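You operate a simulated robot arm through the tools that you are given. There is no shell and no other tool.

Carry out the task below with a simulated robot arm. There is one attempt and no reset: what you move stays moved.

## Task
Set the controls near the mat beside the bench amplifier. At the end: the tone box switch is switched on; the white bias knob is turned to max; the test point dial is turned to stage 3; the orange offset knob is turned to min; whatever was shut is shut again. Leave all else as you found it, and nothing knocked over.

It is judged by the outcome, as a careful person would: the job done as asked, and still so three seconds after it is handed in. It fails if anything else is knocked over, pushed out of place, dropped, spilled or broken.

## Robot
A 6-joint arm with a two-finger parallel gripper, fixed in place. Base frame: the origin is at the foot of the arm, x ahead of it, y to its left, z up; the work surface is at about z = 823. Units: mm, rad, N and s.
With the tool pointing down near the work surface it reaches from about 340 to 760 mm from the base axis. Its first joint turns from -1.152 to 1.152 rad. Payload 2.45 kg.
Tool frame: the origin (TCP) lies between the finger pads and is the grasp point; the fingertips stand 24 mm ahead of it; z points along the fingers, y is the line along which they close. The gripper opens to 68 mm. The fingers are 17 mm wide and 10 mm thick; the gripper's body (40 by 70 mm) begins 41 mm behind the TCP.
Orientation is that of the tool frame in the base frame, as a unit quaternion [x, y, z, w]. With the fingers straight down and closing along the base's y, the tool's x points along the base's -x, its y along +y and its z along -z.

## Interface
- The arm moves only by the tool arm_command. Its argument "series" is a list that holds one entry, the list of rows, each a list of 7 numbers: the gripper command, from -1 (fully open) to 1 (shut), values between in proportion, then the shift along the tool's x, y, z in mm, then the turn, a rotation vector about the tool's x, y, z in rad. In form: [[[grip, x, y, z, ax, ay, az], ...]]. A call has 1 to 20 rows; each row shifts and turns the commanded pose from where the row before left it, along the tool's axes as they then stand. Rows are played at 5 a second. More than 50 mm and 0.15 rad between two rows, or a gripper value outside its range, and nothing of the call is played. Where a pose cannot be reached the arm comes as near as it can. A force on the tool above 40 N (or 10 N above the force at the start of the call, whichever is more), or a blocked arm, ends the call early, and 0.2 s more pass. Each finger travels about 108 mm/s and halts on what it meets, pressing with about 42 N; the grip force reading is that of the motor and also rises with nothing between the fingers. The clock runs only during rows and for 0.2 s after the last one: add rows that do not move to give the fingers time. It gives the time, the measured TCP pose, the force on the tool (base axes), the opening and the grip force at its end, in the units of the frame above (readings bear some noise), with the torque about the TCP (base axes, N m) and any sound that the robot's microphone picked up.
- Cameras (640 x 400 px; columns grow to the right, rows downward): "scene" is fixed at [180.4, 431.3, 1458.3]; the picture's right is [-0.57, -0.82, 0.00], its down [-0.51, 0.36, -0.78] and it looks along [0.64, -0.45, -0.62] (base axes); focal length 328 px, centre (320, 200). "wrist" rides on the gripper at [84, 11, -75] in the tool frame; the picture's right is [-0.13, 0.99, 0.00], its down [-0.60, -0.08, -0.79] and it looks along [-0.79, -0.10, 0.61] (tool axes); focal length 251 px, centre (320, 200). There is no depth. A picture from a camera that has moved, and an enlarged one, comes with that camera's place and axes in the base frame and with its lens.
- get_image(camera): a new picture of that camera. The clock stands still meanwhile.
- zoom(camera, box): a new picture of the part [left, top, right, bottom] of that camera's present view, enlarged. The clock stands still meanwhile.
- hand_in(): hands the job in; it is judged then, once.

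Nothing tells you positions but the pictures and the camera data. Unless the task says otherwise, let go and move clear before handing in.

The tools are called after "Emit:" as a command line: name --argument value ..., lists and objects as JSON in quotes. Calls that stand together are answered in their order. arm_command: Moves the arm, as the interface text tells. Its arguments: {"type":"object","properties":{"series":{"type":"array","items":{"type":"array","items":{"type":"array","items":{"type":"number"}}}}},"required":["series"]} The other tools are called the same way: get_image (camera) takes a picture; zoom (camera, box) takes an enlarged picture of a part of a camera's view; hand_in () hands the job in.

At the start:

```text
t: 0.0
tool_pos: [446.4, 26.5, 1169.0]
orientation: [0.0, 1.0, 0.0, 0.0]
force: [-0.6, 0.3, 0.0]
torque: [0.0, 0.01, 0.02]
opening: 68.0
gripper_force: 0.0
```

scene: 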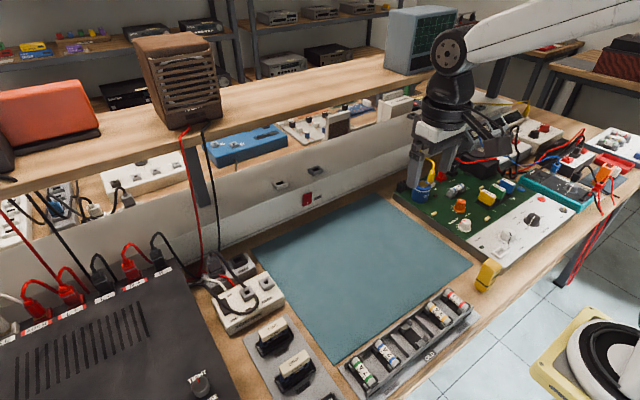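
wrist: 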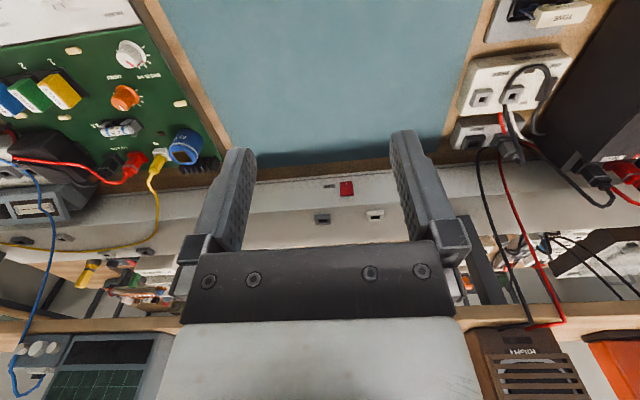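

I see a bench with a mat, a green amplifier board on the right (white and orange knobs), boxes with covers on the left. I'll look closer at each area before moving.

Emit:
zoom --camera "scene" --box '[380, 140, 620, 290]'

Emit:
zoom --camera "scene" --box '[160, 230, 400, 400]'

Emit:
zoom --camera "scene" --box '[320, 270, 500, 400]'

Emit:
zoom --camera "wrist" --box '[0, 0, 240, 200]'

Emit:
zoom --camera "wrist" --box '[420, 0, 640, 200]'

```text
2.67 times, centred on (500, 215) of scene
camera zoom: at [180.4, 431.3, 1458.3], right [-0.57, -0.82, 0.0], down [-0.51, 0.36, -0.78], along [0.64, -0.45, -0.62], focal length 876 px, centre (-160, 160)
```

zoom: 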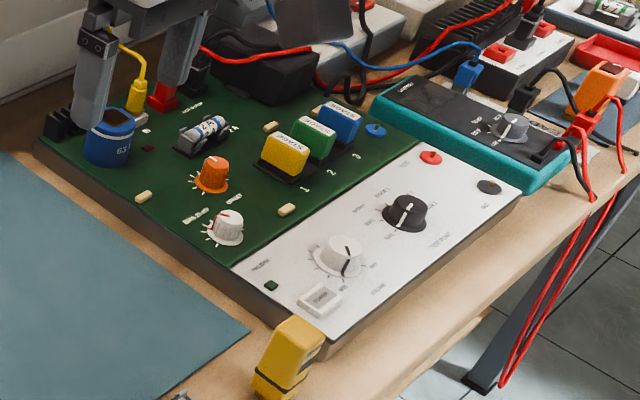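

```text
2.35 times, centred on (280, 315) of scene
camera zoom: at [180.4, 431.3, 1458.3], right [-0.57, -0.82, 0.0], down [-0.51, 0.36, -0.78], along [0.64, -0.45, -0.62], focal length 773 px, centre (414, -71)
```

zoom: 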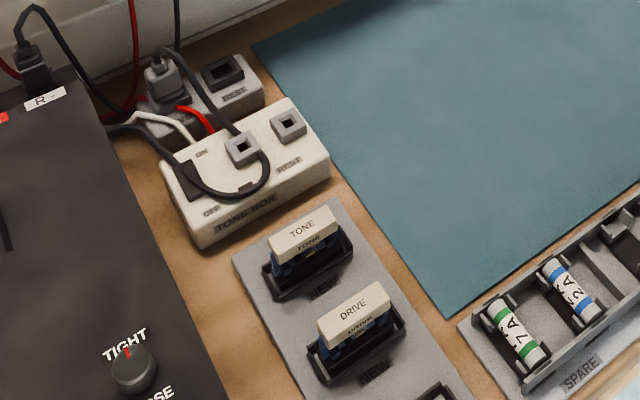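

```text
3.08 times, centred on (410, 335) of scene
camera zoom: at [180.4, 431.3, 1458.3], right [-0.57, -0.82, 0.0], down [-0.51, 0.36, -0.78], along [0.64, -0.45, -0.62], focal length 1010 px, centre (43, -215)
```

zoom: 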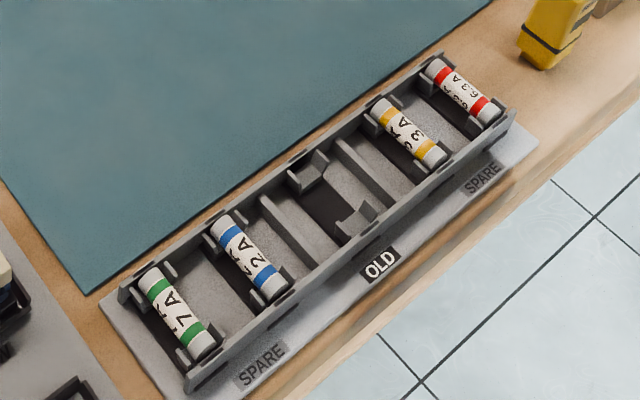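

```text
2.00 times, centred on (120, 100) of wrist
camera zoom: at [362.2, 36.3, 1243.9], right [0.13, 0.99, 0.0], down [0.6, -0.08, 0.79], along [0.79, -0.1, -0.61], focal length 503 px, centre (720, 400)
```

zoom: 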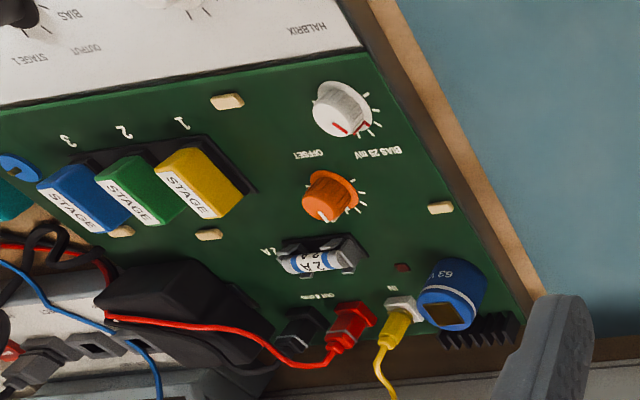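

```text
2.00 times, centred on (530, 100) of wrist
camera zoom: at [362.2, 36.3, 1243.9], right [0.13, 0.99, 0.0], down [0.6, -0.08, 0.79], along [0.79, -0.1, -0.61], focal length 503 px, centre (-100, 400)
```

zoom: 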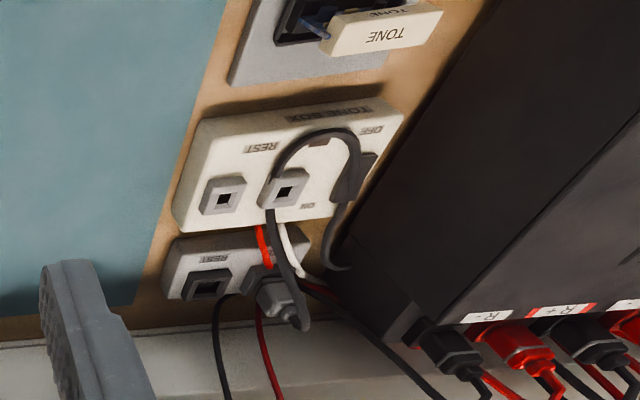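

I'm looking closer at the individual controls on the board, the white panel and the tone box.

Emit:
zoom --camera "scene" --box '[490, 195, 570, 245]'

Emit:
zoom --camera "scene" --box '[440, 190, 520, 240]'

Emit:
zoom --camera "scene" --box '[465, 225, 545, 295]'

Emit:
zoom --camera "scene" --box '[200, 240, 296, 340]'

Emit:
zoom --camera "wrist" --box '[0, 0, 160, 60]'

Emit:
zoom --camera "wrist" --box '[80, 20, 180, 140]'

Emit:
zoom --camera "wrist" --box '[440, 40, 570, 170]'

```text
8.00 times, centred on (530, 220) of scene
camera zoom: at [180.4, 431.3, 1458.3], right [-0.57, -0.82, 0.0], down [-0.51, 0.36, -0.78], along [0.64, -0.45, -0.62], focal length 2627 px, centre (-1360, 40)
```

zoom: 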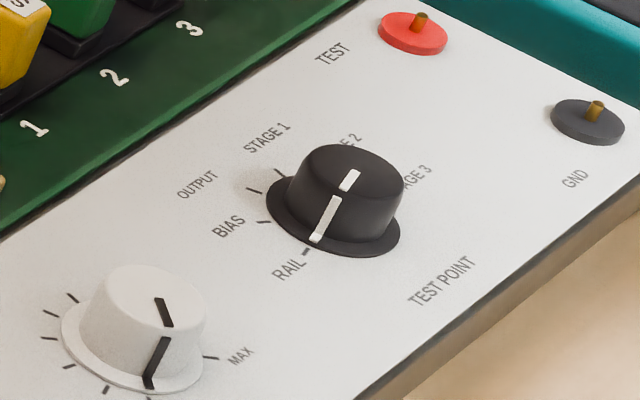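

```text
8.00 times, centred on (480, 215) of scene
camera zoom: at [180.4, 431.3, 1458.3], right [-0.57, -0.82, 0.0], down [-0.51, 0.36, -0.78], along [0.64, -0.45, -0.62], focal length 2627 px, centre (-960, 80)
```

zoom: 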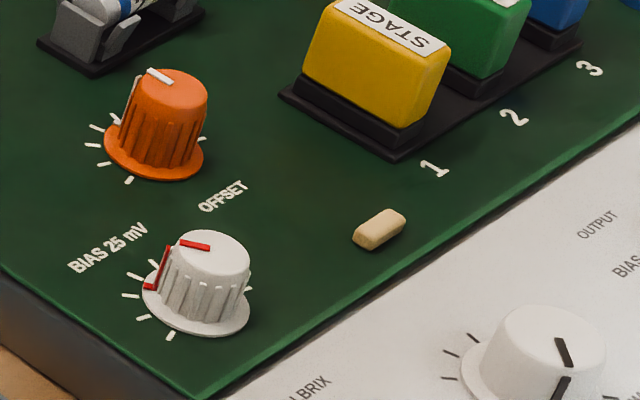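

```text
5.71 times, centred on (505, 260) of scene
camera zoom: at [180.4, 431.3, 1458.3], right [-0.57, -0.82, 0.0], down [-0.51, 0.36, -0.78], along [0.64, -0.45, -0.62], focal length 1877 px, centre (-737, -143)
```

zoom: 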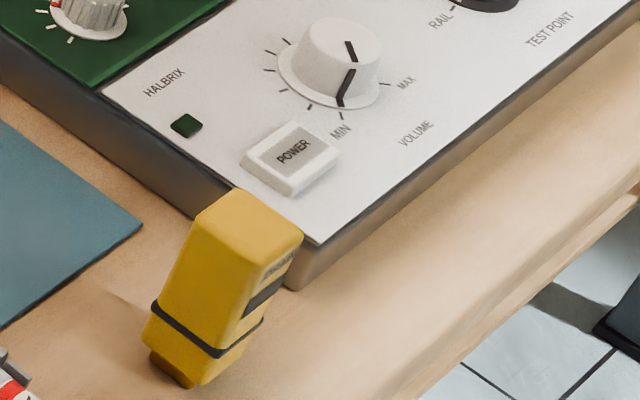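

```text
4.00 times, centred on (248, 290) of scene
camera zoom: at [180.4, 431.3, 1458.3], right [-0.57, -0.82, 0.0], down [-0.51, 0.36, -0.78], along [0.64, -0.45, -0.62], focal length 1314 px, centre (608, -160)
```

zoom: 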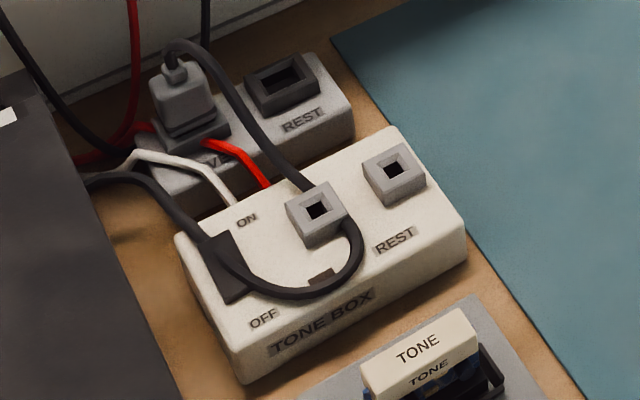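

```text
4.00 times, centred on (80, 30) of wrist
camera zoom: at [362.2, 36.3, 1243.9], right [0.13, 0.99, 0.0], down [0.6, -0.08, 0.79], along [0.79, -0.1, -0.61], focal length 1006 px, centre (1280, 880)
```

zoom: 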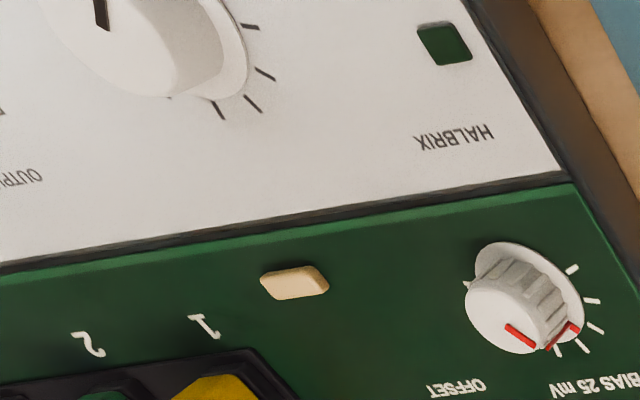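

```text
3.33 times, centred on (130, 80) of wrist
camera zoom: at [362.2, 36.3, 1243.9], right [0.13, 0.99, 0.0], down [0.6, -0.08, 0.79], along [0.79, -0.1, -0.61], focal length 838 px, centre (953, 600)
```

zoom: 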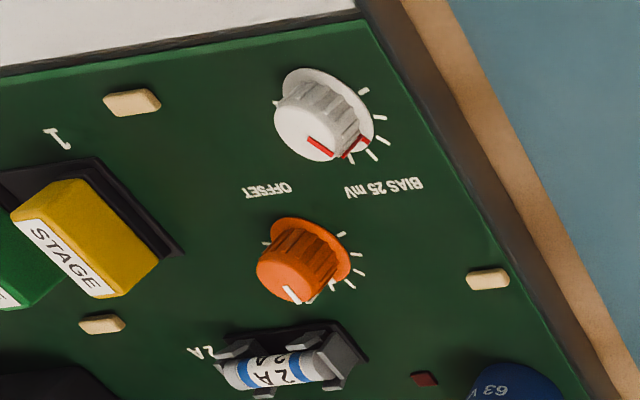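

```text
3.08 times, centred on (505, 105) of wrist
camera zoom: at [362.2, 36.3, 1243.9], right [0.13, 0.99, 0.0], down [0.6, -0.08, 0.79], along [0.79, -0.1, -0.61], focal length 774 px, centre (-249, 492)
```

zoom: 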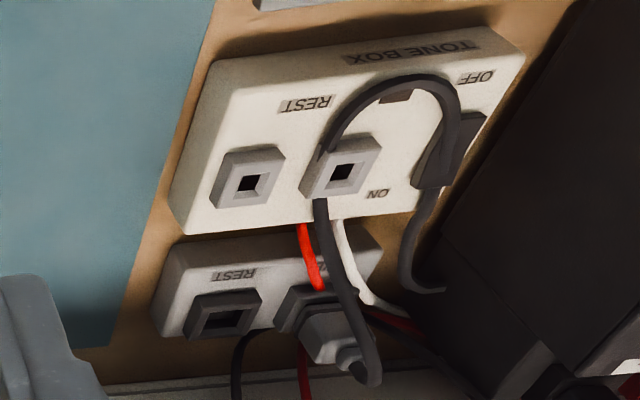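

The tone box rocker seems to be near (617, 369, 863), bias knob near (485, -250, 877), offset knob near (545, -311, 877) and the test dial near (395, -418). I'll first move over toward the tone box for a better look at its switch and the cable.

Emit:
arm_command --series '[[[-1, -4.2, 37.9, 18.6, 0, 0, 0], [-1, -4.2, 37.9, 18.6, 0, 0, 0], [-1, -4.2, 37.9, 18.6, 0, 0, 0], [-1, -4.2, 37.9, 18.6, 0, 0, 0], [-1, -4.2, 37.9, 18.6, 0, 0, 0], [-1, -4.2, 37.9, 18.6, 0, 0, 0], [-1, -4.2, 37.9, 18.6, 0, 0, 0], [-1, -4.2, 37.9, 18.6, 0, 0, 0], [-1, 0, 0, 0, 0, 0, 0], [-1, 0, 0, 0, 0, 0, 0]]]'

Emit:
get_image --camera "wrist"

Emit:
get_image --camera "scene"

```text
t: 2.2
tool_pos: [478.9, 325.0, 1021.5]
orientation: [0.0, 1.0, 0.001, 0.0]
force: [-0.4, -0.6, 0.2]
torque: [0.0, -0.01, -0.02]
opening: 68.1
gripper_force: 0.0
```

```text
taken
camera wrist: at [394.3, 335.8, 1095.6], right [0.13, 0.99, 0.0], down [0.6, -0.08, 0.79], along [0.79, -0.1, -0.61], focal length 251 px, centre (320, 200)
```

wrist: 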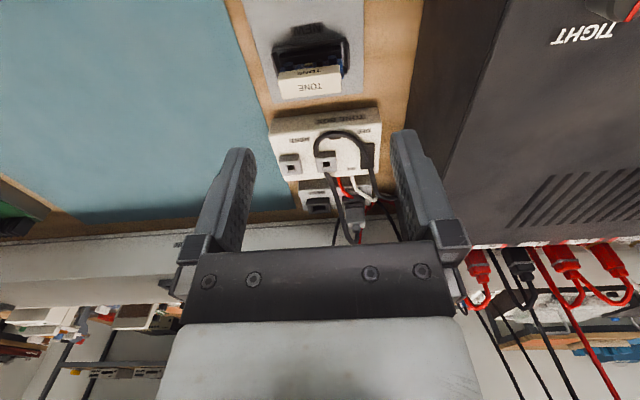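

```text
taken
```

scene: 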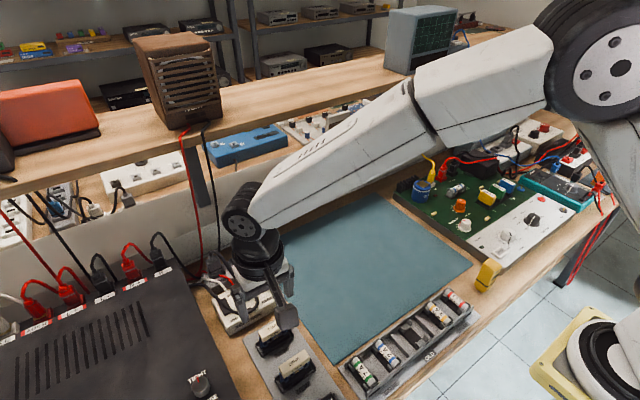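

Emit:
zoom --camera "wrist" --box '[264, 90, 408, 180]'

Emit:
zoom --camera "wrist" --box '[250, 90, 410, 250]'

```text
4.44 times, centred on (336, 135) of wrist
camera zoom: at [394.3, 335.8, 1095.6], right [0.13, 0.99, 0.0], down [0.6, -0.08, 0.79], along [0.79, -0.1, -0.61], focal length 1118 px, centre (249, 489)
```

zoom: 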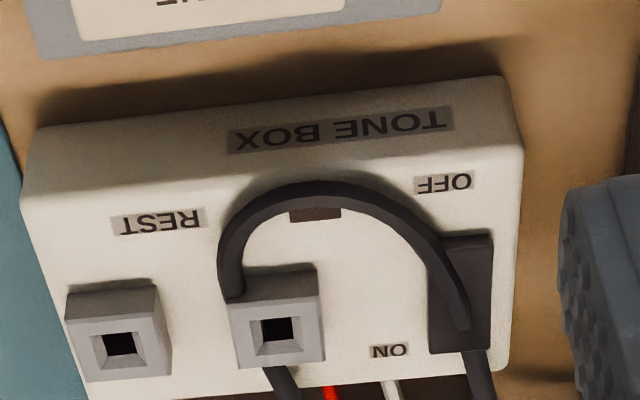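

```text
2.50 times, centred on (330, 170) of wrist
camera zoom: at [394.3, 335.8, 1095.6], right [0.13, 0.99, 0.0], down [0.6, -0.08, 0.79], along [0.79, -0.1, -0.61], focal length 629 px, centre (295, 275)
```

zoom: 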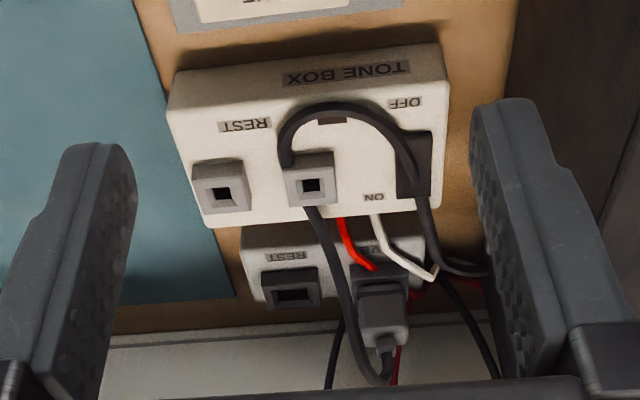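

The rocker is a dark plate between the ON (far end) and OFF (near end) labels, with a cable lying over it. I'll go lower for a closer look, keeping above the amplifier's top (about z = 952).

Emit:
arm_command --series '[[[-1, -27.5, 8.5, 20, 0, 0, 0], [-1, -27.5, 8.5, 20, 0, 0, 0], [-1, -27.5, 8.5, 20, 0, 0, 0], [-1, -27.5, 8.5, 20, 0, 0, 0], [-1, 0, 0, 0, 0, 0, 0], [-1, 0, 0, 0, 0, 0, 0]]]'

Emit:
get_image --camera "wrist"

Emit:
zoom --camera "wrist" --box '[240, 50, 400, 150]'

```text
t: 3.6
tool_pos: [591.0, 362.9, 940.1]
orientation: [0.0, 1.0, -0.001, 0.0]
force: [0.0, -0.1, -1.3]
torque: [-0.03, -0.01, 0.0]
opening: 67.9
gripper_force: 0.1
```

```text
taken
camera wrist: at [506.4, 372.8, 1014.7], right [0.13, 0.99, 0.0], down [0.6, -0.08, 0.79], along [0.79, -0.1, -0.61], focal length 251 px, centre (320, 200)
```

wrist: 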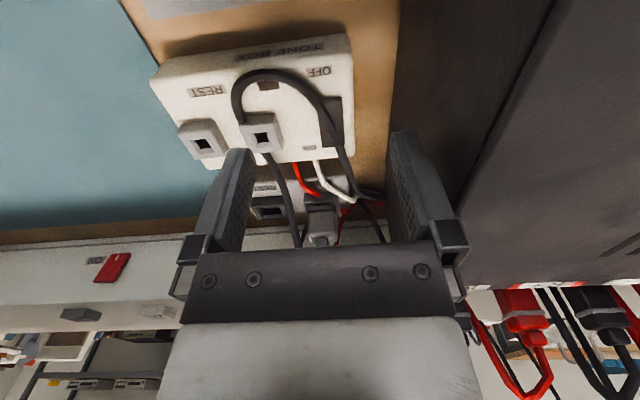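

```text
4.00 times, centred on (320, 100) of wrist
camera zoom: at [506.4, 372.8, 1014.7], right [0.13, 0.99, 0.0], down [0.6, -0.08, 0.79], along [0.79, -0.1, -0.61], focal length 1006 px, centre (320, 600)
```

zoom: 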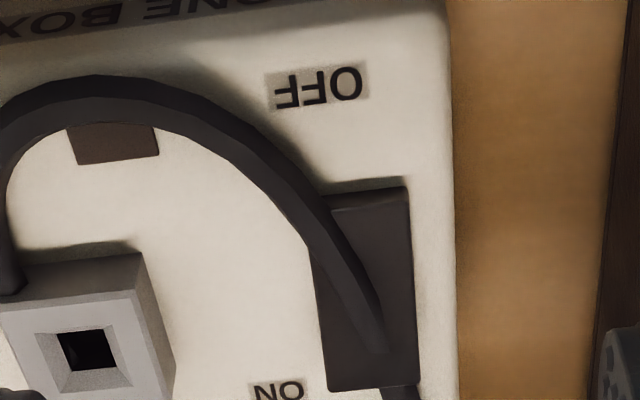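

Emit:
zoom --camera "wrist" --box '[312, 90, 360, 120]'

Emit:
zoom --camera "scene" --box '[200, 280, 264, 320]'

Emit:
zoom --camera "wrist" --box '[240, 100, 400, 250]'

```text
13.33 times, centred on (336, 105) of wrist
camera zoom: at [506.4, 372.8, 1014.7], right [0.13, 0.99, 0.0], down [0.6, -0.08, 0.79], along [0.79, -0.1, -0.61], focal length 3352 px, centre (107, 1467)
```

zoom: 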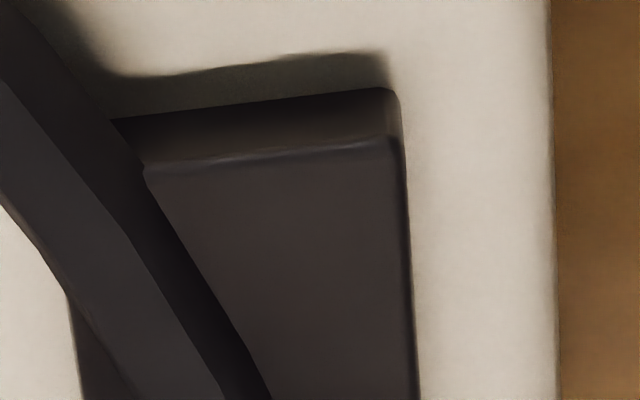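

```text
10.00 times, centred on (232, 300) of scene
camera zoom: at [180.4, 431.3, 1458.3], right [-0.57, -0.82, 0.0], down [-0.51, 0.36, -0.78], along [0.64, -0.45, -0.62], focal length 3284 px, centre (1200, -800)
```

zoom: 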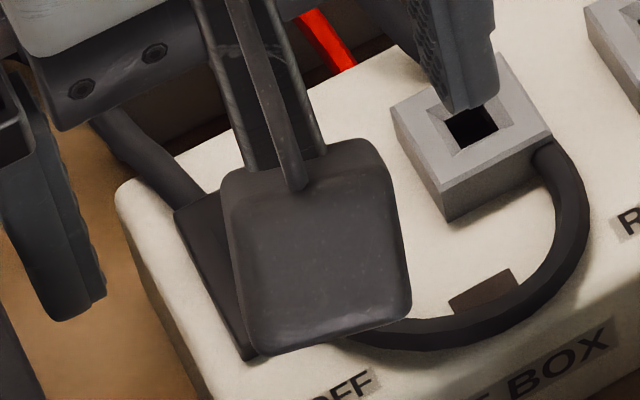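

```text
2.67 times, centred on (320, 175) of wrist
camera zoom: at [506.4, 372.8, 1014.7], right [0.13, 0.99, 0.0], down [0.6, -0.08, 0.79], along [0.79, -0.1, -0.61], focal length 670 px, centre (320, 267)
```

zoom: 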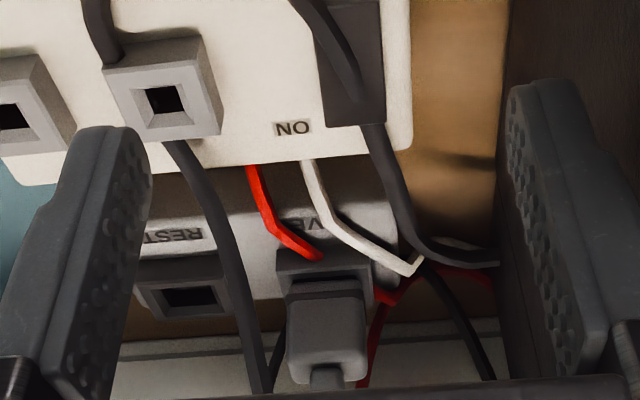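

I'd like a side view of the rocker to see which end is raised. I'll back off to the right over the mat and turn the tool so the wrist camera looks along +y at it.

Emit:
arm_command --series '[[[-1, 0, 0, -30, 0, 0, 0], [-1, -6, -44, 0, 0, 0, 0], [-1, -7, -44, 0, 0, 0, 0], [-1, -7, -44, 0, 0, 0, 0], [-1, 0, 0, 0, 0, 0, -0.143], [-1, 0, 0, 0, 0, 0, -0.143], [-1, 0, 0, 0, 0, 0, -0.143], [-1, 0, 0, 0, 0, 0, -0.143], [-1, 0, 0, 0, 0, 0, -0.143], [-1, 0, 0, 0, 0, 0, -0.143], [-1, 0, 0, 0, 0, 0, -0.143], [-1, 0, 0, 0, 0, 0, -0.143], [-1, 0, 0, 0, 0, 0, -0.143], [-1, 0, 0, 0, 0, 0, -0.143], [-1, 0, 0, 0, 0, 0, -0.141], [-1, 0, 0, 0, 0, 0, 0]]]'

Emit:
get_image --camera "wrist"

Emit:
zoom --camera "scene" --box '[200, 280, 264, 320]'

```text
t: 7.0
tool_pos: [609.4, 230.9, 970.1]
orientation: [0.708, -0.706, 0.0, 0.0]
force: [0.1, 0.7, -0.3]
torque: [0.03, 0.0, -0.01]
opening: 67.8
gripper_force: 0.1
```

```text
taken
camera wrist: at [598.7, 146.3, 1045.6], right [-0.99, 0.13, 0.0], down [0.08, 0.6, 0.79], along [0.1, 0.79, -0.61], focal length 251 px, centre (320, 200)
```

wrist: 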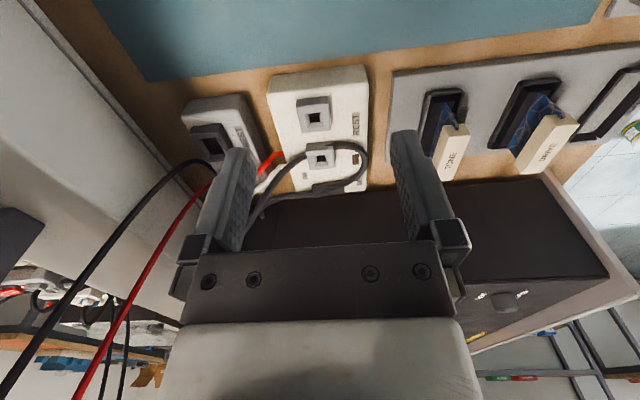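

```text
10.00 times, centred on (232, 300) of scene
camera zoom: at [180.4, 431.3, 1458.3], right [-0.57, -0.82, 0.0], down [-0.51, 0.36, -0.78], along [0.64, -0.45, -0.62], focal length 3284 px, centre (1200, -800)
```

zoom: 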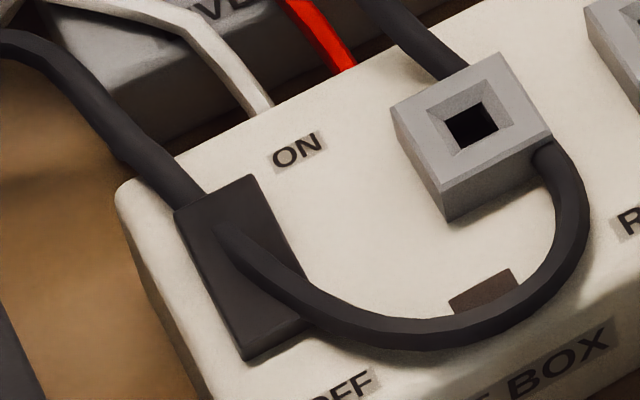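

Emit:
zoom --camera "wrist" --box '[260, 130, 388, 210]'

Emit:
zoom --camera "wrist" --box '[300, 150, 380, 200]'

```text
5.00 times, centred on (324, 170) of wrist
camera zoom: at [598.7, 146.3, 1045.6], right [-0.99, 0.13, 0.0], down [0.08, 0.6, 0.79], along [0.1, 0.79, -0.61], focal length 1257 px, centre (300, 350)
```

zoom: 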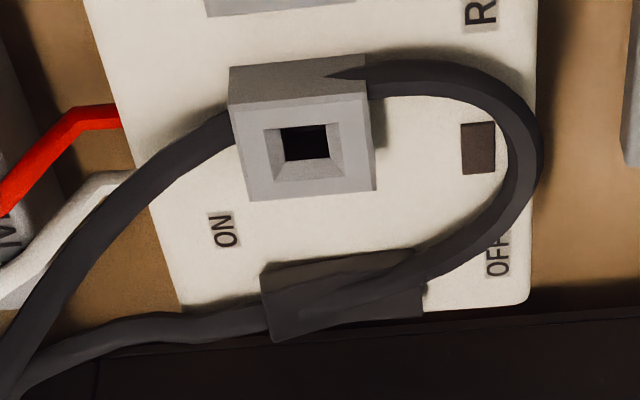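

```text
8.00 times, centred on (340, 175) of wrist
camera zoom: at [598.7, 146.3, 1045.6], right [-0.99, 0.13, 0.0], down [0.08, 0.6, 0.79], along [0.1, 0.79, -0.61], focal length 2012 px, centre (160, 400)
```

zoom: 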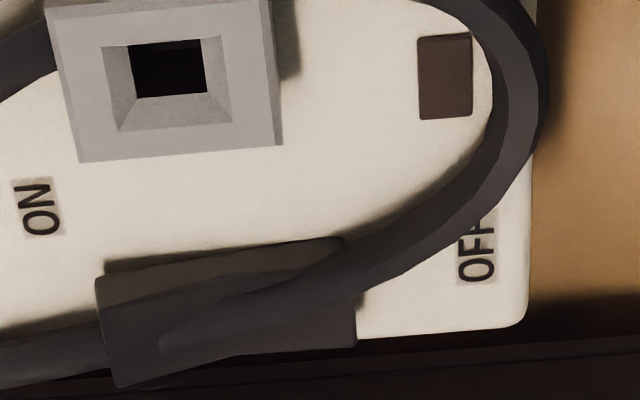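

In this side view the ON (far) end of the rocker stands up, so it is off; it spans about x 599–634, y 359–376, with its top at z ≈ 866. I'll turn the tool back, close the fingers and come in above the ON end.

Emit:
arm_command --series '[[[1, 0, 0, 0, 0, 0, 0.143], [1, 0, 0, 0, 0, 0, 0.143], [1, 0, 0, 0, 0, 0, 0.143], [1, 0, 0, 0, 0, 0, 0.143], [1, 0, 0, 0, 0, 0, 0.143], [1, 0, 0, 0, 0, 0, 0.143], [1, 0, 0, 0, 0, 0, 0.143], [1, 0, 0, 0, 0, 0, 0.143], [1, 0, 0, 0, 0, 0, 0.143], [1, 0, 0, 0, 0, 0, 0.143], [1, 0, 0, 0, 0, 0, 0.141], [1, -8, 43, 0, 0, 0, 0], [1, -8, 43, 0, 0, 0, 0], [1, -9, 42.5, 0, 0, 0, 0], [1, 0, 0, 30, 0, 0, 0], [1, 0, 0, 0, 0, 0, 0], [1, 0, 0, 0, 0, 0, 0]]]'

Emit:
get_image --camera "wrist"

Emit:
zoom --camera "scene" --box '[168, 240, 296, 320]'

```text
t: 10.6
tool_pos: [633.3, 358.5, 940.6]
orientation: [0.0, 1.0, 0.001, 0.0]
force: [0.5, 0.8, 0.2]
torque: [0.04, -0.03, 0.01]
opening: 0.0
gripper_force: 23.7
```

```text
taken
camera wrist: at [548.2, 370.6, 1015.8], right [0.13, 0.99, 0.0], down [0.6, -0.08, 0.79], along [0.79, -0.1, -0.61], focal length 251 px, centre (320, 200)
```

wrist: 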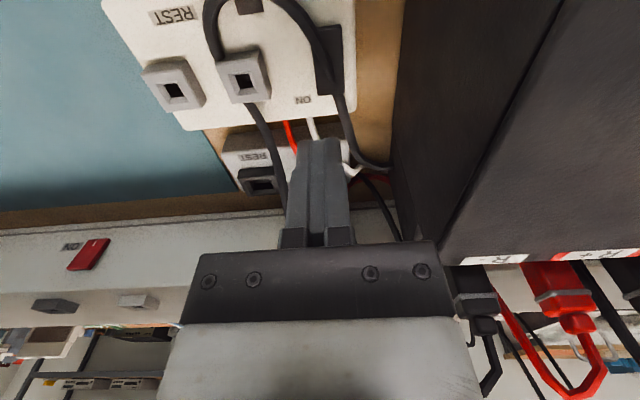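

```text
5.00 times, centred on (232, 280) of scene
camera zoom: at [180.3, 431.3, 1458.3], right [-0.57, -0.82, 0.0], down [-0.51, 0.36, -0.78], along [0.64, -0.45, -0.62], focal length 1642 px, centre (760, -200)
```

zoom: 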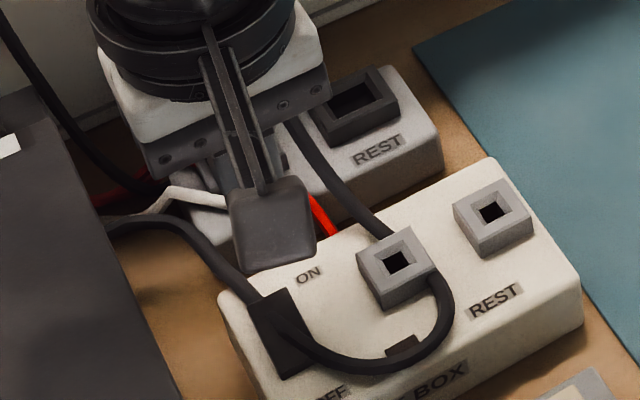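

The closed fingertips are above the ON end as planned. I'll descend to just above the rocker, then press down in small steps.

Emit:
arm_command --series '[[[1, -1.5, 2, 20, 0, 0, 0], [1, 0, 0, 18, 0, 0, 0], [1, 0, 0, 6, 0, 0, 0], [1, 0, 0, 0, 0, 0, 0]]]'

Emit:
zoom --camera "scene" --box '[184, 260, 280, 320]'

Emit:
zoom --camera "wrist" --box '[240, 70, 400, 170]'

```text
t: 11.6
tool_pos: [636.4, 361.0, 897.1]
orientation: [0.0, 1.0, 0.0, 0.0]
force: [-0.1, 0.1, -0.3]
torque: [0.01, 0.02, -0.02]
opening: 0.0
gripper_force: 23.7
```

```text
6.67 times, centred on (232, 290) of scene
camera zoom: at [180.4, 431.3, 1458.3], right [-0.57, -0.82, 0.0], down [-0.51, 0.36, -0.78], along [0.64, -0.45, -0.62], focal length 2189 px, centre (907, -400)
```

zoom: 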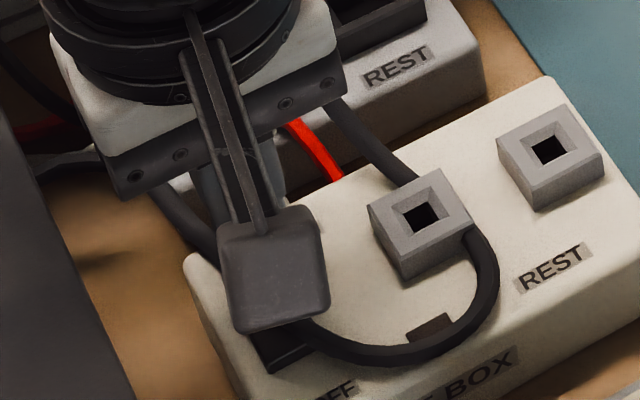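

```text
4.00 times, centred on (320, 120) of wrist
camera zoom: at [551.0, 373.2, 972.7], right [0.13, 0.99, 0.0], down [0.6, -0.08, 0.79], along [0.79, -0.1, -0.61], focal length 1006 px, centre (320, 520)
```

zoom: 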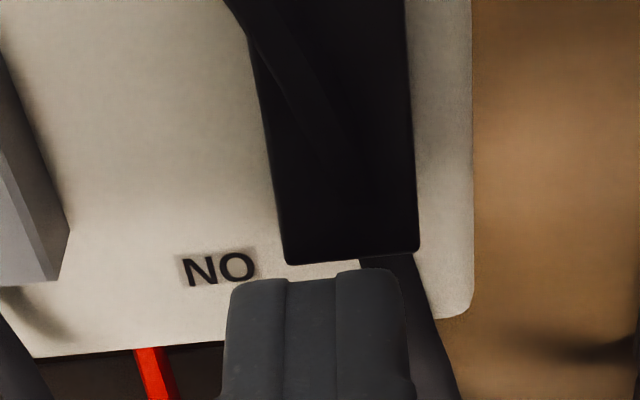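

The fingertips overlap the rocker's far edge by only about 3 mm, so I'll shift 6 mm back toward the robot and then press gently.

Emit:
arm_command --series '[[[1, 6, -2, 0, 0, 0, 0], [1, 0, 0, 3, 0, 0, 0], [1, 0, 0, 2, 0, 0, 0], [1, 0, 0, 2, 0, 0, 0], [1, 0, 0, 2, 0, 0, 0], [1, 0, 0, 0, 0, 0, 0]]]'

Emit:
zoom --camera "wrist" --box '[240, 70, 400, 170]'

```text
t: 13.0
tool_pos: [631.0, 359.1, 888.0]
orientation: [0.0, 1.0, 0.0, 0.001]
force: [-1.1, -0.2, 3.0]
torque: [0.0, 0.04, 0.0]
opening: 0.3
gripper_force: 24.2
```

```text
4.00 times, centred on (320, 120) of wrist
camera zoom: at [545.9, 369.7, 962.5], right [0.13, 0.99, 0.0], down [0.6, -0.08, 0.79], along [0.79, -0.1, -0.61], focal length 1006 px, centre (320, 520)
```

zoom: 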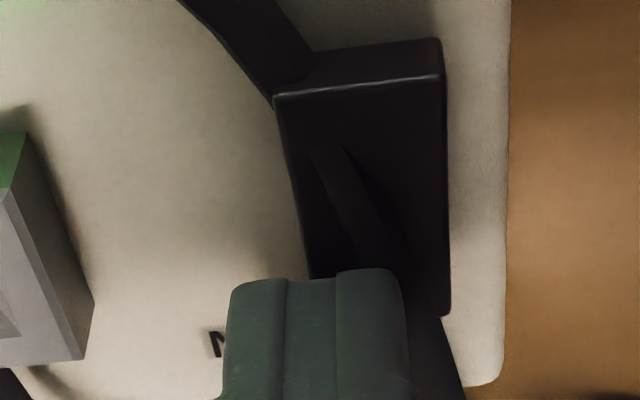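

The rocker seems to be tipping and a green glow has appeared. I'll press a little further to make sure it latches, then lift off and look.

Emit:
arm_command --series '[[[1, 0, 0, 1.5, 0, 0, 0], [1, 0, 0, 1.5, 0, 0, 0], [1, 0, 0, 0, 0, 0, 0]]]'

Emit:
arm_command --series '[[[1, 0, 0, -20, 0, 0, 0], [1, 0, 0, -30, 0, 0, 0], [1, 0, 0, -40, 0, 0, 0], [1, 0, 0, 0, 0, 0, 0]]]'

Emit:
get_image --camera "wrist"

Emit:
zoom --camera "scene" --box '[200, 270, 296, 330]'

```text
t: 13.8
tool_pos: [631.5, 359.7, 887.7]
orientation: [0.0, 1.0, 0.002, 0.002]
force: [-5.0, -7.3, 29.7]
torque: [-0.2, 0.36, 0.1]
opening: 0.2
gripper_force: 23.4
```

```text
t: 14.8
tool_pos: [629.5, 358.1, 976.0]
orientation: [-0.001, 1.0, 0.0, 0.0]
force: [0.0, -0.1, -0.1]
torque: [0.02, 0.0, -0.01]
opening: 0.0
gripper_force: 24.0
```

```text
taken
camera wrist: at [545.6, 368.1, 1049.9], right [0.13, 0.99, 0.0], down [0.6, -0.08, 0.79], along [0.79, -0.1, -0.61], focal length 251 px, centre (320, 200)
```

wrist: 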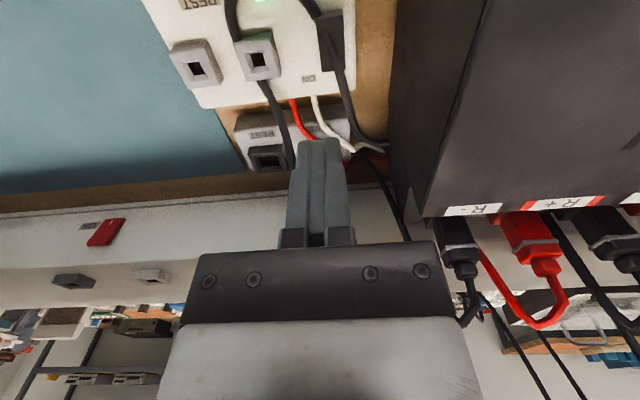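

```text
6.67 times, centred on (248, 300) of scene
camera zoom: at [180.4, 431.3, 1458.3], right [-0.57, -0.82, 0.0], down [-0.51, 0.36, -0.78], along [0.64, -0.45, -0.62], focal length 2189 px, centre (800, -467)
```

zoom: 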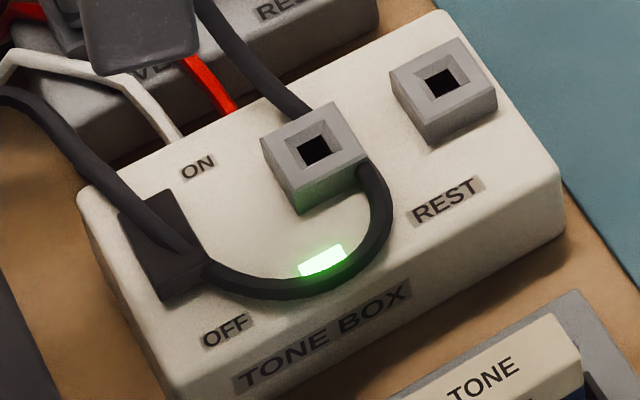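

The tone box lamp is lit green: the switch is on. Next I'll swing over the mat, high enough to clear everything, to view the bias and offset knobs from close by.

Emit:
arm_command --series '[[[-1, 14.2, -43.8, -1.7, 0, 0, 0], [-1, 14.2, -43.8, -1.7, 0, 0, 0], [-1, 14.2, -43.8, -1.7, 0, 0, 0], [-1, 14.2, -43.8, -1.7, 0, 0, 0], [-1, 14.2, -43.8, -1.7, 0, 0, 0], [-1, 14.2, -43.8, -1.7, 0, 0, 0], [-1, 14.2, -43.8, -1.7, 0, 0, 0], [-1, 14.2, -43.8, -1.7, 0, 0, 0], [-1, 14.2, -43.8, -1.7, 0, 0, 0], [-1, 14.2, -43.8, -1.7, 0, 0, 0], [-1, 14.2, -43.8, -1.7, 0, 0, 0], [-1, 14.2, -43.8, -1.7, 0, 0, 0], [-1, 14.2, -43.8, -1.7, 0, 0, 0], [-1, 14.2, -43.8, -1.7, 0, 0, 0], [-1, 0, 0, 0, 0, 0, 0], [-1, 0, 0, 0, 0, 0, 0]]]'

Emit:
get_image --camera "wrist"

Emit:
zoom --camera "scene" --box '[200, 270, 296, 330]'

```text
t: 18.2
tool_pos: [432.1, -255.6, 1000.1]
orientation: [-0.001, 1.0, 0.0, 0.0]
force: [-0.2, -0.3, -0.6]
torque: [0.0, -0.01, 0.0]
opening: 68.0
gripper_force: 0.2
```

```text
taken
camera wrist: at [347.3, -245.4, 1075.1], right [0.13, 0.99, 0.0], down [0.6, -0.08, 0.79], along [0.79, -0.1, -0.61], focal length 251 px, centre (320, 200)
```

wrist: 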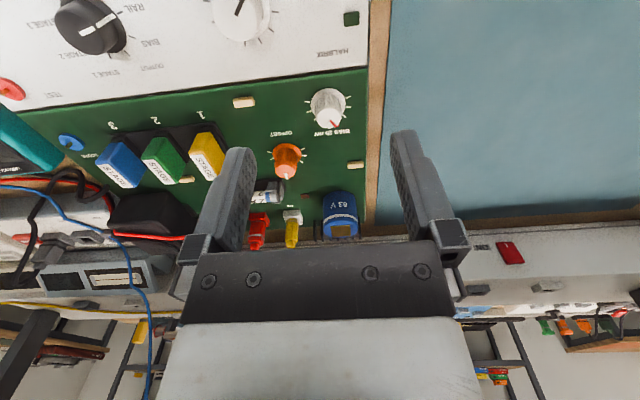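

```text
6.67 times, centred on (248, 300) of scene
camera zoom: at [180.4, 431.3, 1458.3], right [-0.57, -0.82, 0.0], down [-0.51, 0.36, -0.78], along [0.64, -0.45, -0.62], focal length 2189 px, centre (800, -467)
```

zoom: 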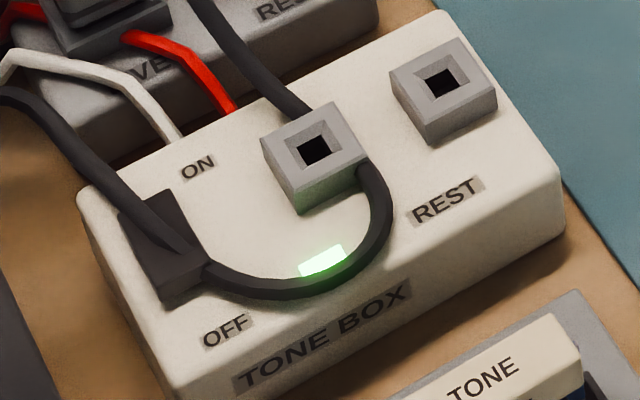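

Emit:
zoom --camera "wrist" --box '[296, 76, 360, 136]'

Emit:
zoom --camera "wrist" --box '[256, 126, 320, 190]'

Emit:
zoom --camera "wrist" --box '[0, 0, 160, 100]'

Emit:
zoom --camera "scene" --box '[440, 190, 490, 240]'

```text
6.67 times, centred on (328, 106) of wrist
camera zoom: at [347.3, -245.4, 1075.1], right [0.13, 0.99, 0.0], down [0.6, -0.08, 0.79], along [0.79, -0.1, -0.61], focal length 1676 px, centre (267, 827)
```

zoom: 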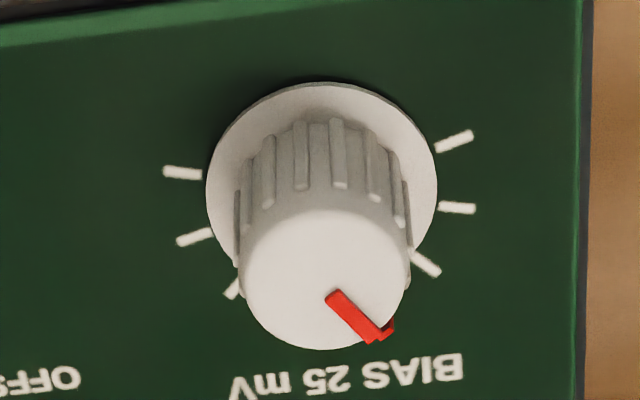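

```text
6.25 times, centred on (288, 158) of wrist
camera zoom: at [347.3, -245.4, 1075.1], right [0.13, 0.99, 0.0], down [0.6, -0.08, 0.79], along [0.79, -0.1, -0.61], focal length 1572 px, centre (520, 462)
```

zoom: 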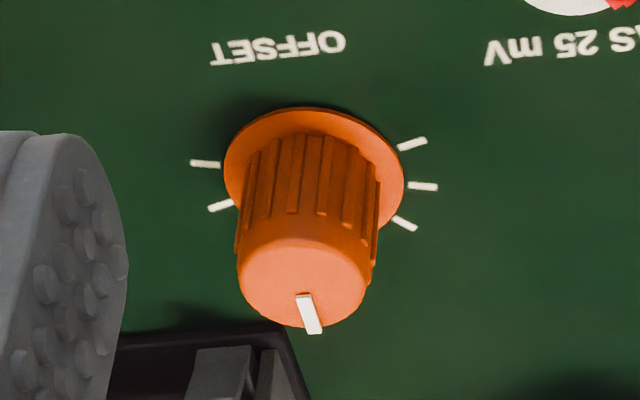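

```text
4.00 times, centred on (80, 50) of wrist
camera zoom: at [347.3, -245.4, 1075.1], right [0.13, 0.99, 0.0], down [0.6, -0.08, 0.79], along [0.79, -0.1, -0.61], focal length 1006 px, centre (1280, 800)
```

zoom: 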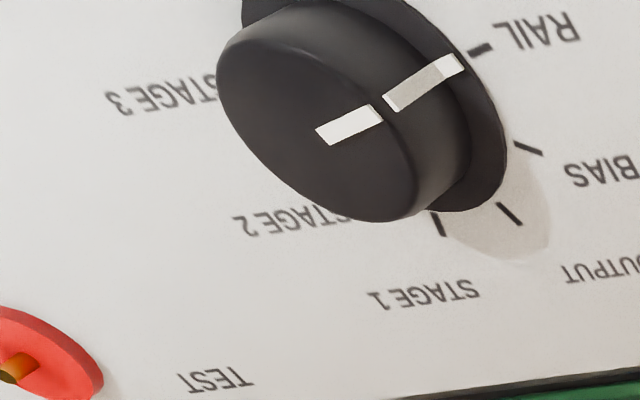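

```text
8.00 times, centred on (465, 215) of scene
camera zoom: at [180.4, 431.3, 1458.3], right [-0.57, -0.82, 0.0], down [-0.51, 0.36, -0.78], along [0.64, -0.45, -0.62], focal length 2627 px, centre (-840, 80)
```

zoom: 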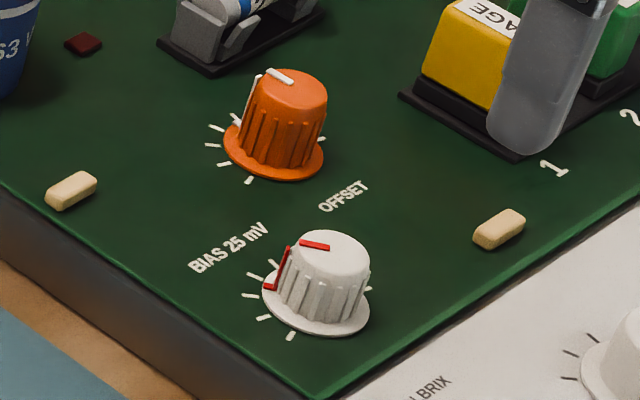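

The knob scale ticks work out to about ±105° around the bias knob (center about (485, -255), currently near -45°); the offset knob points near -11°, and the test dial is at RAIL with six positions 40° apart, so STAGE 3 is at +100°. I'll move above the bias knob and turn the tool back 75° so the clockwise turn stays within range.

Emit:
arm_command --series '[[[-0.3, -26, 0.5, 30, 0, 0, 0], [-0.3, -26.7, 0.5, 30, 0, 0, 0], [-0.3, 0, 0, 15, 0, 0, -0.145], [-0.3, 0, 0, 0, 0, 0, -0.145], [-0.3, 0, 0, 0, 0, 0, -0.145], [-0.3, 0, 0, 0, 0, 0, -0.145], [-0.3, 0, 0, 0, 0, 0, -0.145], [-0.3, 0, 0, 0, 0, 0, -0.145], [-0.3, 0, 0, 0, 0, 0, -0.145], [-0.3, 0, 0, 0, 0, 0, -0.145], [-0.3, 0, 0, 0, 0, 0, -0.15], [-0.3, 0, 0, 0, 0, 0, 0], [-0.3, 0, 0, 0, 0, 0, 0]]]'

Emit:
get_image --camera "wrist"

Emit:
zoom --camera "wrist" --box '[240, 80, 400, 180]'

Emit:
zoom --camera "scene" --box '[400, 140, 560, 240]'

```text
t: 21.0
tool_pos: [484.4, -253.1, 922.6]
orientation: [-0.609, 0.793, 0.0, 0.0]
force: [-0.7, 0.0, -0.8]
torque: [0.01, 0.0, 0.02]
opening: 44.0
gripper_force: 0.1
```

```text
taken
camera wrist: at [451.7, -332.1, 997.9], right [-0.93, 0.38, 0.0], down [0.23, 0.56, 0.79], along [0.3, 0.73, -0.61], focal length 251 px, centre (320, 200)
```

wrist: 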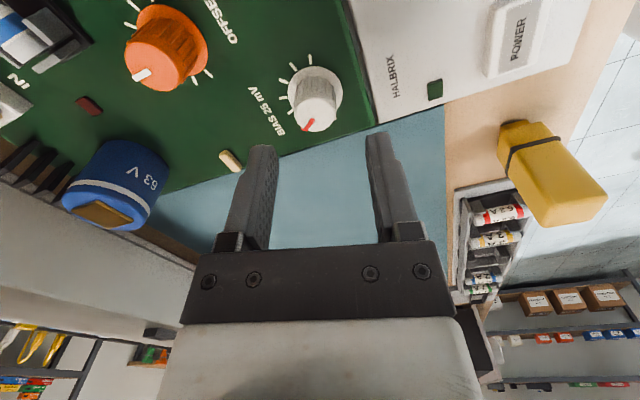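

```text
4.00 times, centred on (320, 130) of wrist
camera zoom: at [451.7, -332.1, 997.9], right [-0.93, 0.38, 0.0], down [0.23, 0.56, 0.79], along [0.3, 0.73, -0.61], focal length 1006 px, centre (320, 480)
```

zoom: 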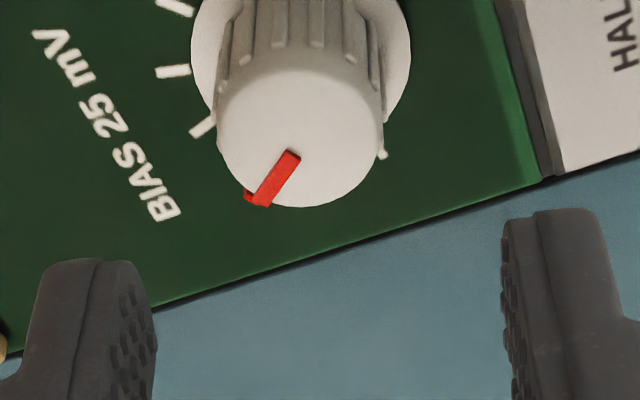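

```text
4.00 times, centred on (480, 190) of scene
camera zoom: at [180.4, 431.3, 1458.3], right [-0.57, -0.82, 0.0], down [-0.51, 0.36, -0.78], along [0.64, -0.45, -0.62], focal length 1314 px, centre (-320, 240)
```

zoom: 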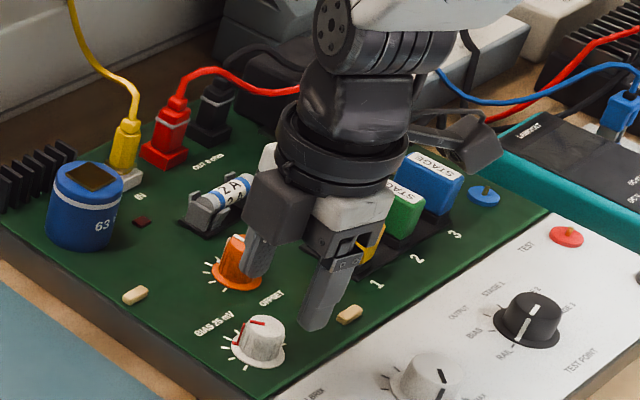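

The bias knob cap is about 2.7 mm to the side of the tool axis. I'll correct that and descend until the fingertips are just above the cap, then check again.

Emit:
arm_command --series '[[[-0.3, 1.2, -2.7, 12, 0, 0, 0], [-0.3, 0, 0, 12, 0, 0, 0], [-0.3, 0, 0, 0, 0, 0, 0], [-0.3, 0, 0, 0, 0, 0, 0]]]'

Emit:
zoom --camera "wrist" --box '[240, 80, 400, 180]'

Emit:
zoom --camera "scene" --box '[430, 180, 510, 240]'

```text
t: 22.0
tool_pos: [488.3, -255.8, 899.0]
orientation: [-0.609, 0.793, 0.001, 0.0]
force: [0.2, -0.1, -0.6]
torque: [0.01, -0.01, -0.01]
opening: 44.3
gripper_force: 0.1
```

```text
4.00 times, centred on (320, 130) of wrist
camera zoom: at [454.8, -333.8, 973.3], right [-0.92, 0.38, 0.0], down [0.23, 0.56, 0.79], along [0.3, 0.73, -0.61], focal length 1006 px, centre (320, 480)
```

zoom: 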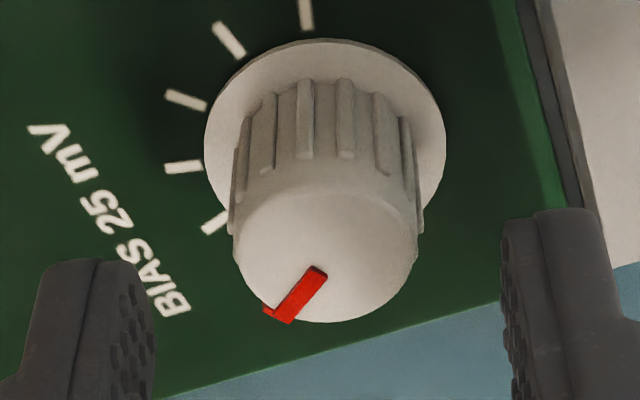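

```text
6.67 times, centred on (470, 210) of scene
camera zoom: at [180.4, 431.3, 1458.3], right [-0.57, -0.82, 0.0], down [-0.51, 0.36, -0.78], along [0.64, -0.45, -0.62], focal length 2189 px, centre (-680, 133)
```

zoom: 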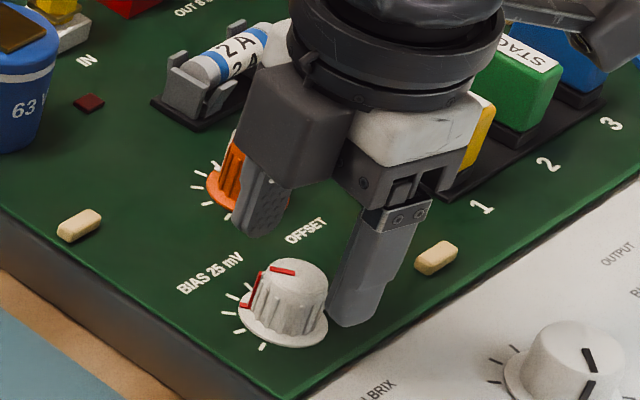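

The knob is now centered between the fingers. I'll descend so the fingertips sit just above the skirt, then close on it.

Emit:
arm_command --series '[[[-0.3, 0, 0.7, 7, 0, 0, 0], [-0.3, 0, 0, 7, 0, 0, 0], [-0.3, 0, 0, 4, 0, 0, 0], [-0.3, 0, 0, 0, 0, 0, 0]]]'

Emit:
zoom --camera "wrist" --box '[240, 80, 400, 180]'

Emit:
zoom --camera "scene" --box '[430, 180, 510, 240]'

```text
t: 23.0
tool_pos: [486.8, -254.6, 880.2]
orientation: [-0.609, 0.793, 0.001, 0.0]
force: [-0.6, -0.6, -0.3]
torque: [0.05, -0.03, -0.01]
opening: 44.2
gripper_force: 0.1
```

```text
4.00 times, centred on (320, 130) of wrist
camera zoom: at [453.4, -333.2, 955.4], right [-0.92, 0.38, 0.0], down [0.23, 0.56, 0.79], along [0.3, 0.73, -0.61], focal length 1006 px, centre (320, 480)
```

zoom: 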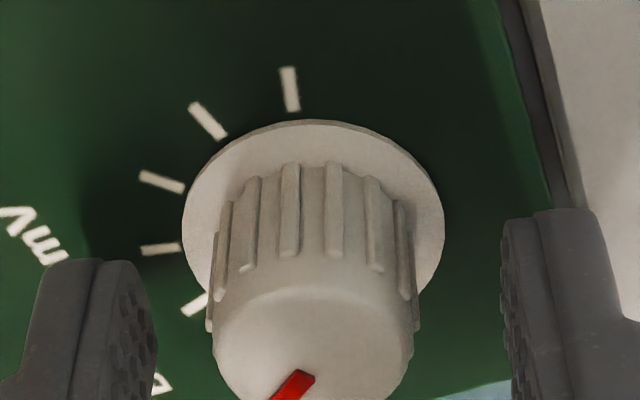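

```text
6.67 times, centred on (470, 210) of scene
camera zoom: at [180.4, 431.3, 1458.3], right [-0.57, -0.82, 0.0], down [-0.51, 0.36, -0.78], along [0.64, -0.45, -0.62], focal length 2189 px, centre (-680, 133)
```

zoom: 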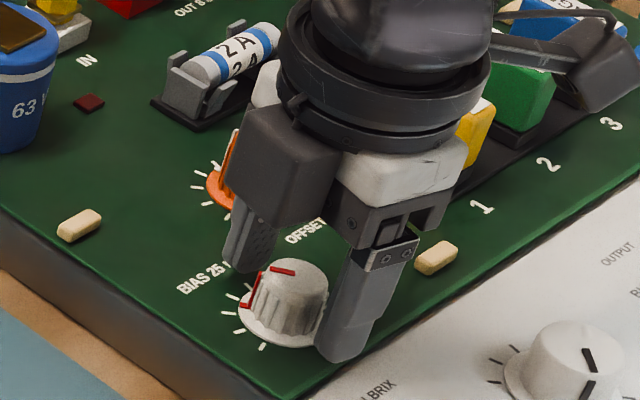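

Finger positions check out in both views. Closing on the bias knob now, then a small trial turn clockwise.

Emit:
arm_command --series '[[[0.5, 0, -0.5, 0, 0, 0, 0], [0.5, 0, 0, 0, 0, 0, 0], [0.5, 0, 0, 0, 0, 0, 0]]]'

Emit:
zoom --camera "scene" --box '[430, 180, 510, 240]'

Emit:
zoom --camera "wrist" --box '[240, 80, 400, 180]'

```text
t: 23.8
tool_pos: [488.0, -255.4, 880.7]
orientation: [-0.61, 0.793, 0.001, -0.001]
force: [-3.6, -1.1, 7.5]
torque: [-0.13, 0.32, 0.0]
opening: 23.4
gripper_force: 40.1
```

```text
6.67 times, centred on (470, 210) of scene
camera zoom: at [180.1, 431.3, 1458.3], right [-0.57, -0.82, 0.0], down [-0.51, 0.36, -0.78], along [0.64, -0.45, -0.62], focal length 2189 px, centre (-680, 133)
```

zoom: 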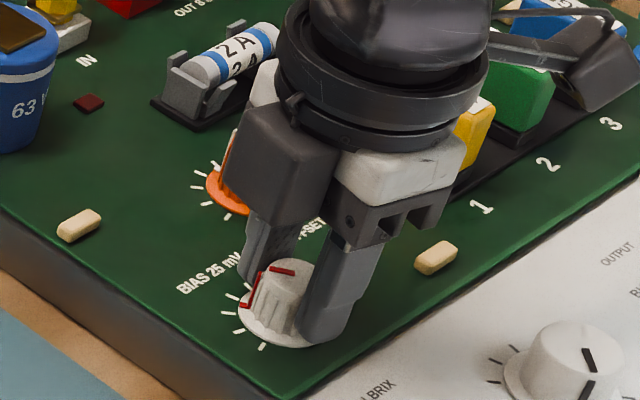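

```text
4.00 times, centred on (320, 130) of wrist
camera zoom: at [454.1, -333.5, 955.4], right [-0.92, 0.38, 0.0], down [0.23, 0.56, 0.79], along [0.3, 0.73, -0.61], focal length 1006 px, centre (320, 480)
```

zoom: 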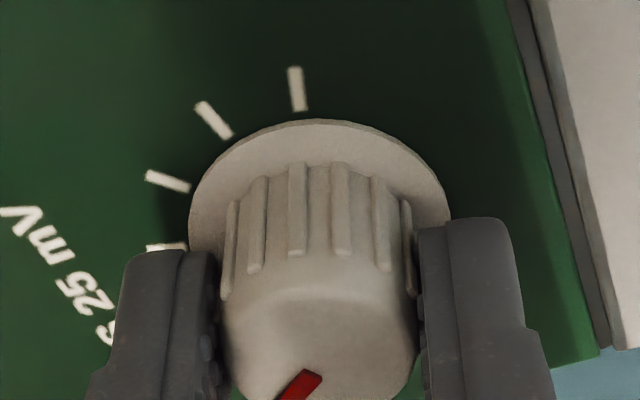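

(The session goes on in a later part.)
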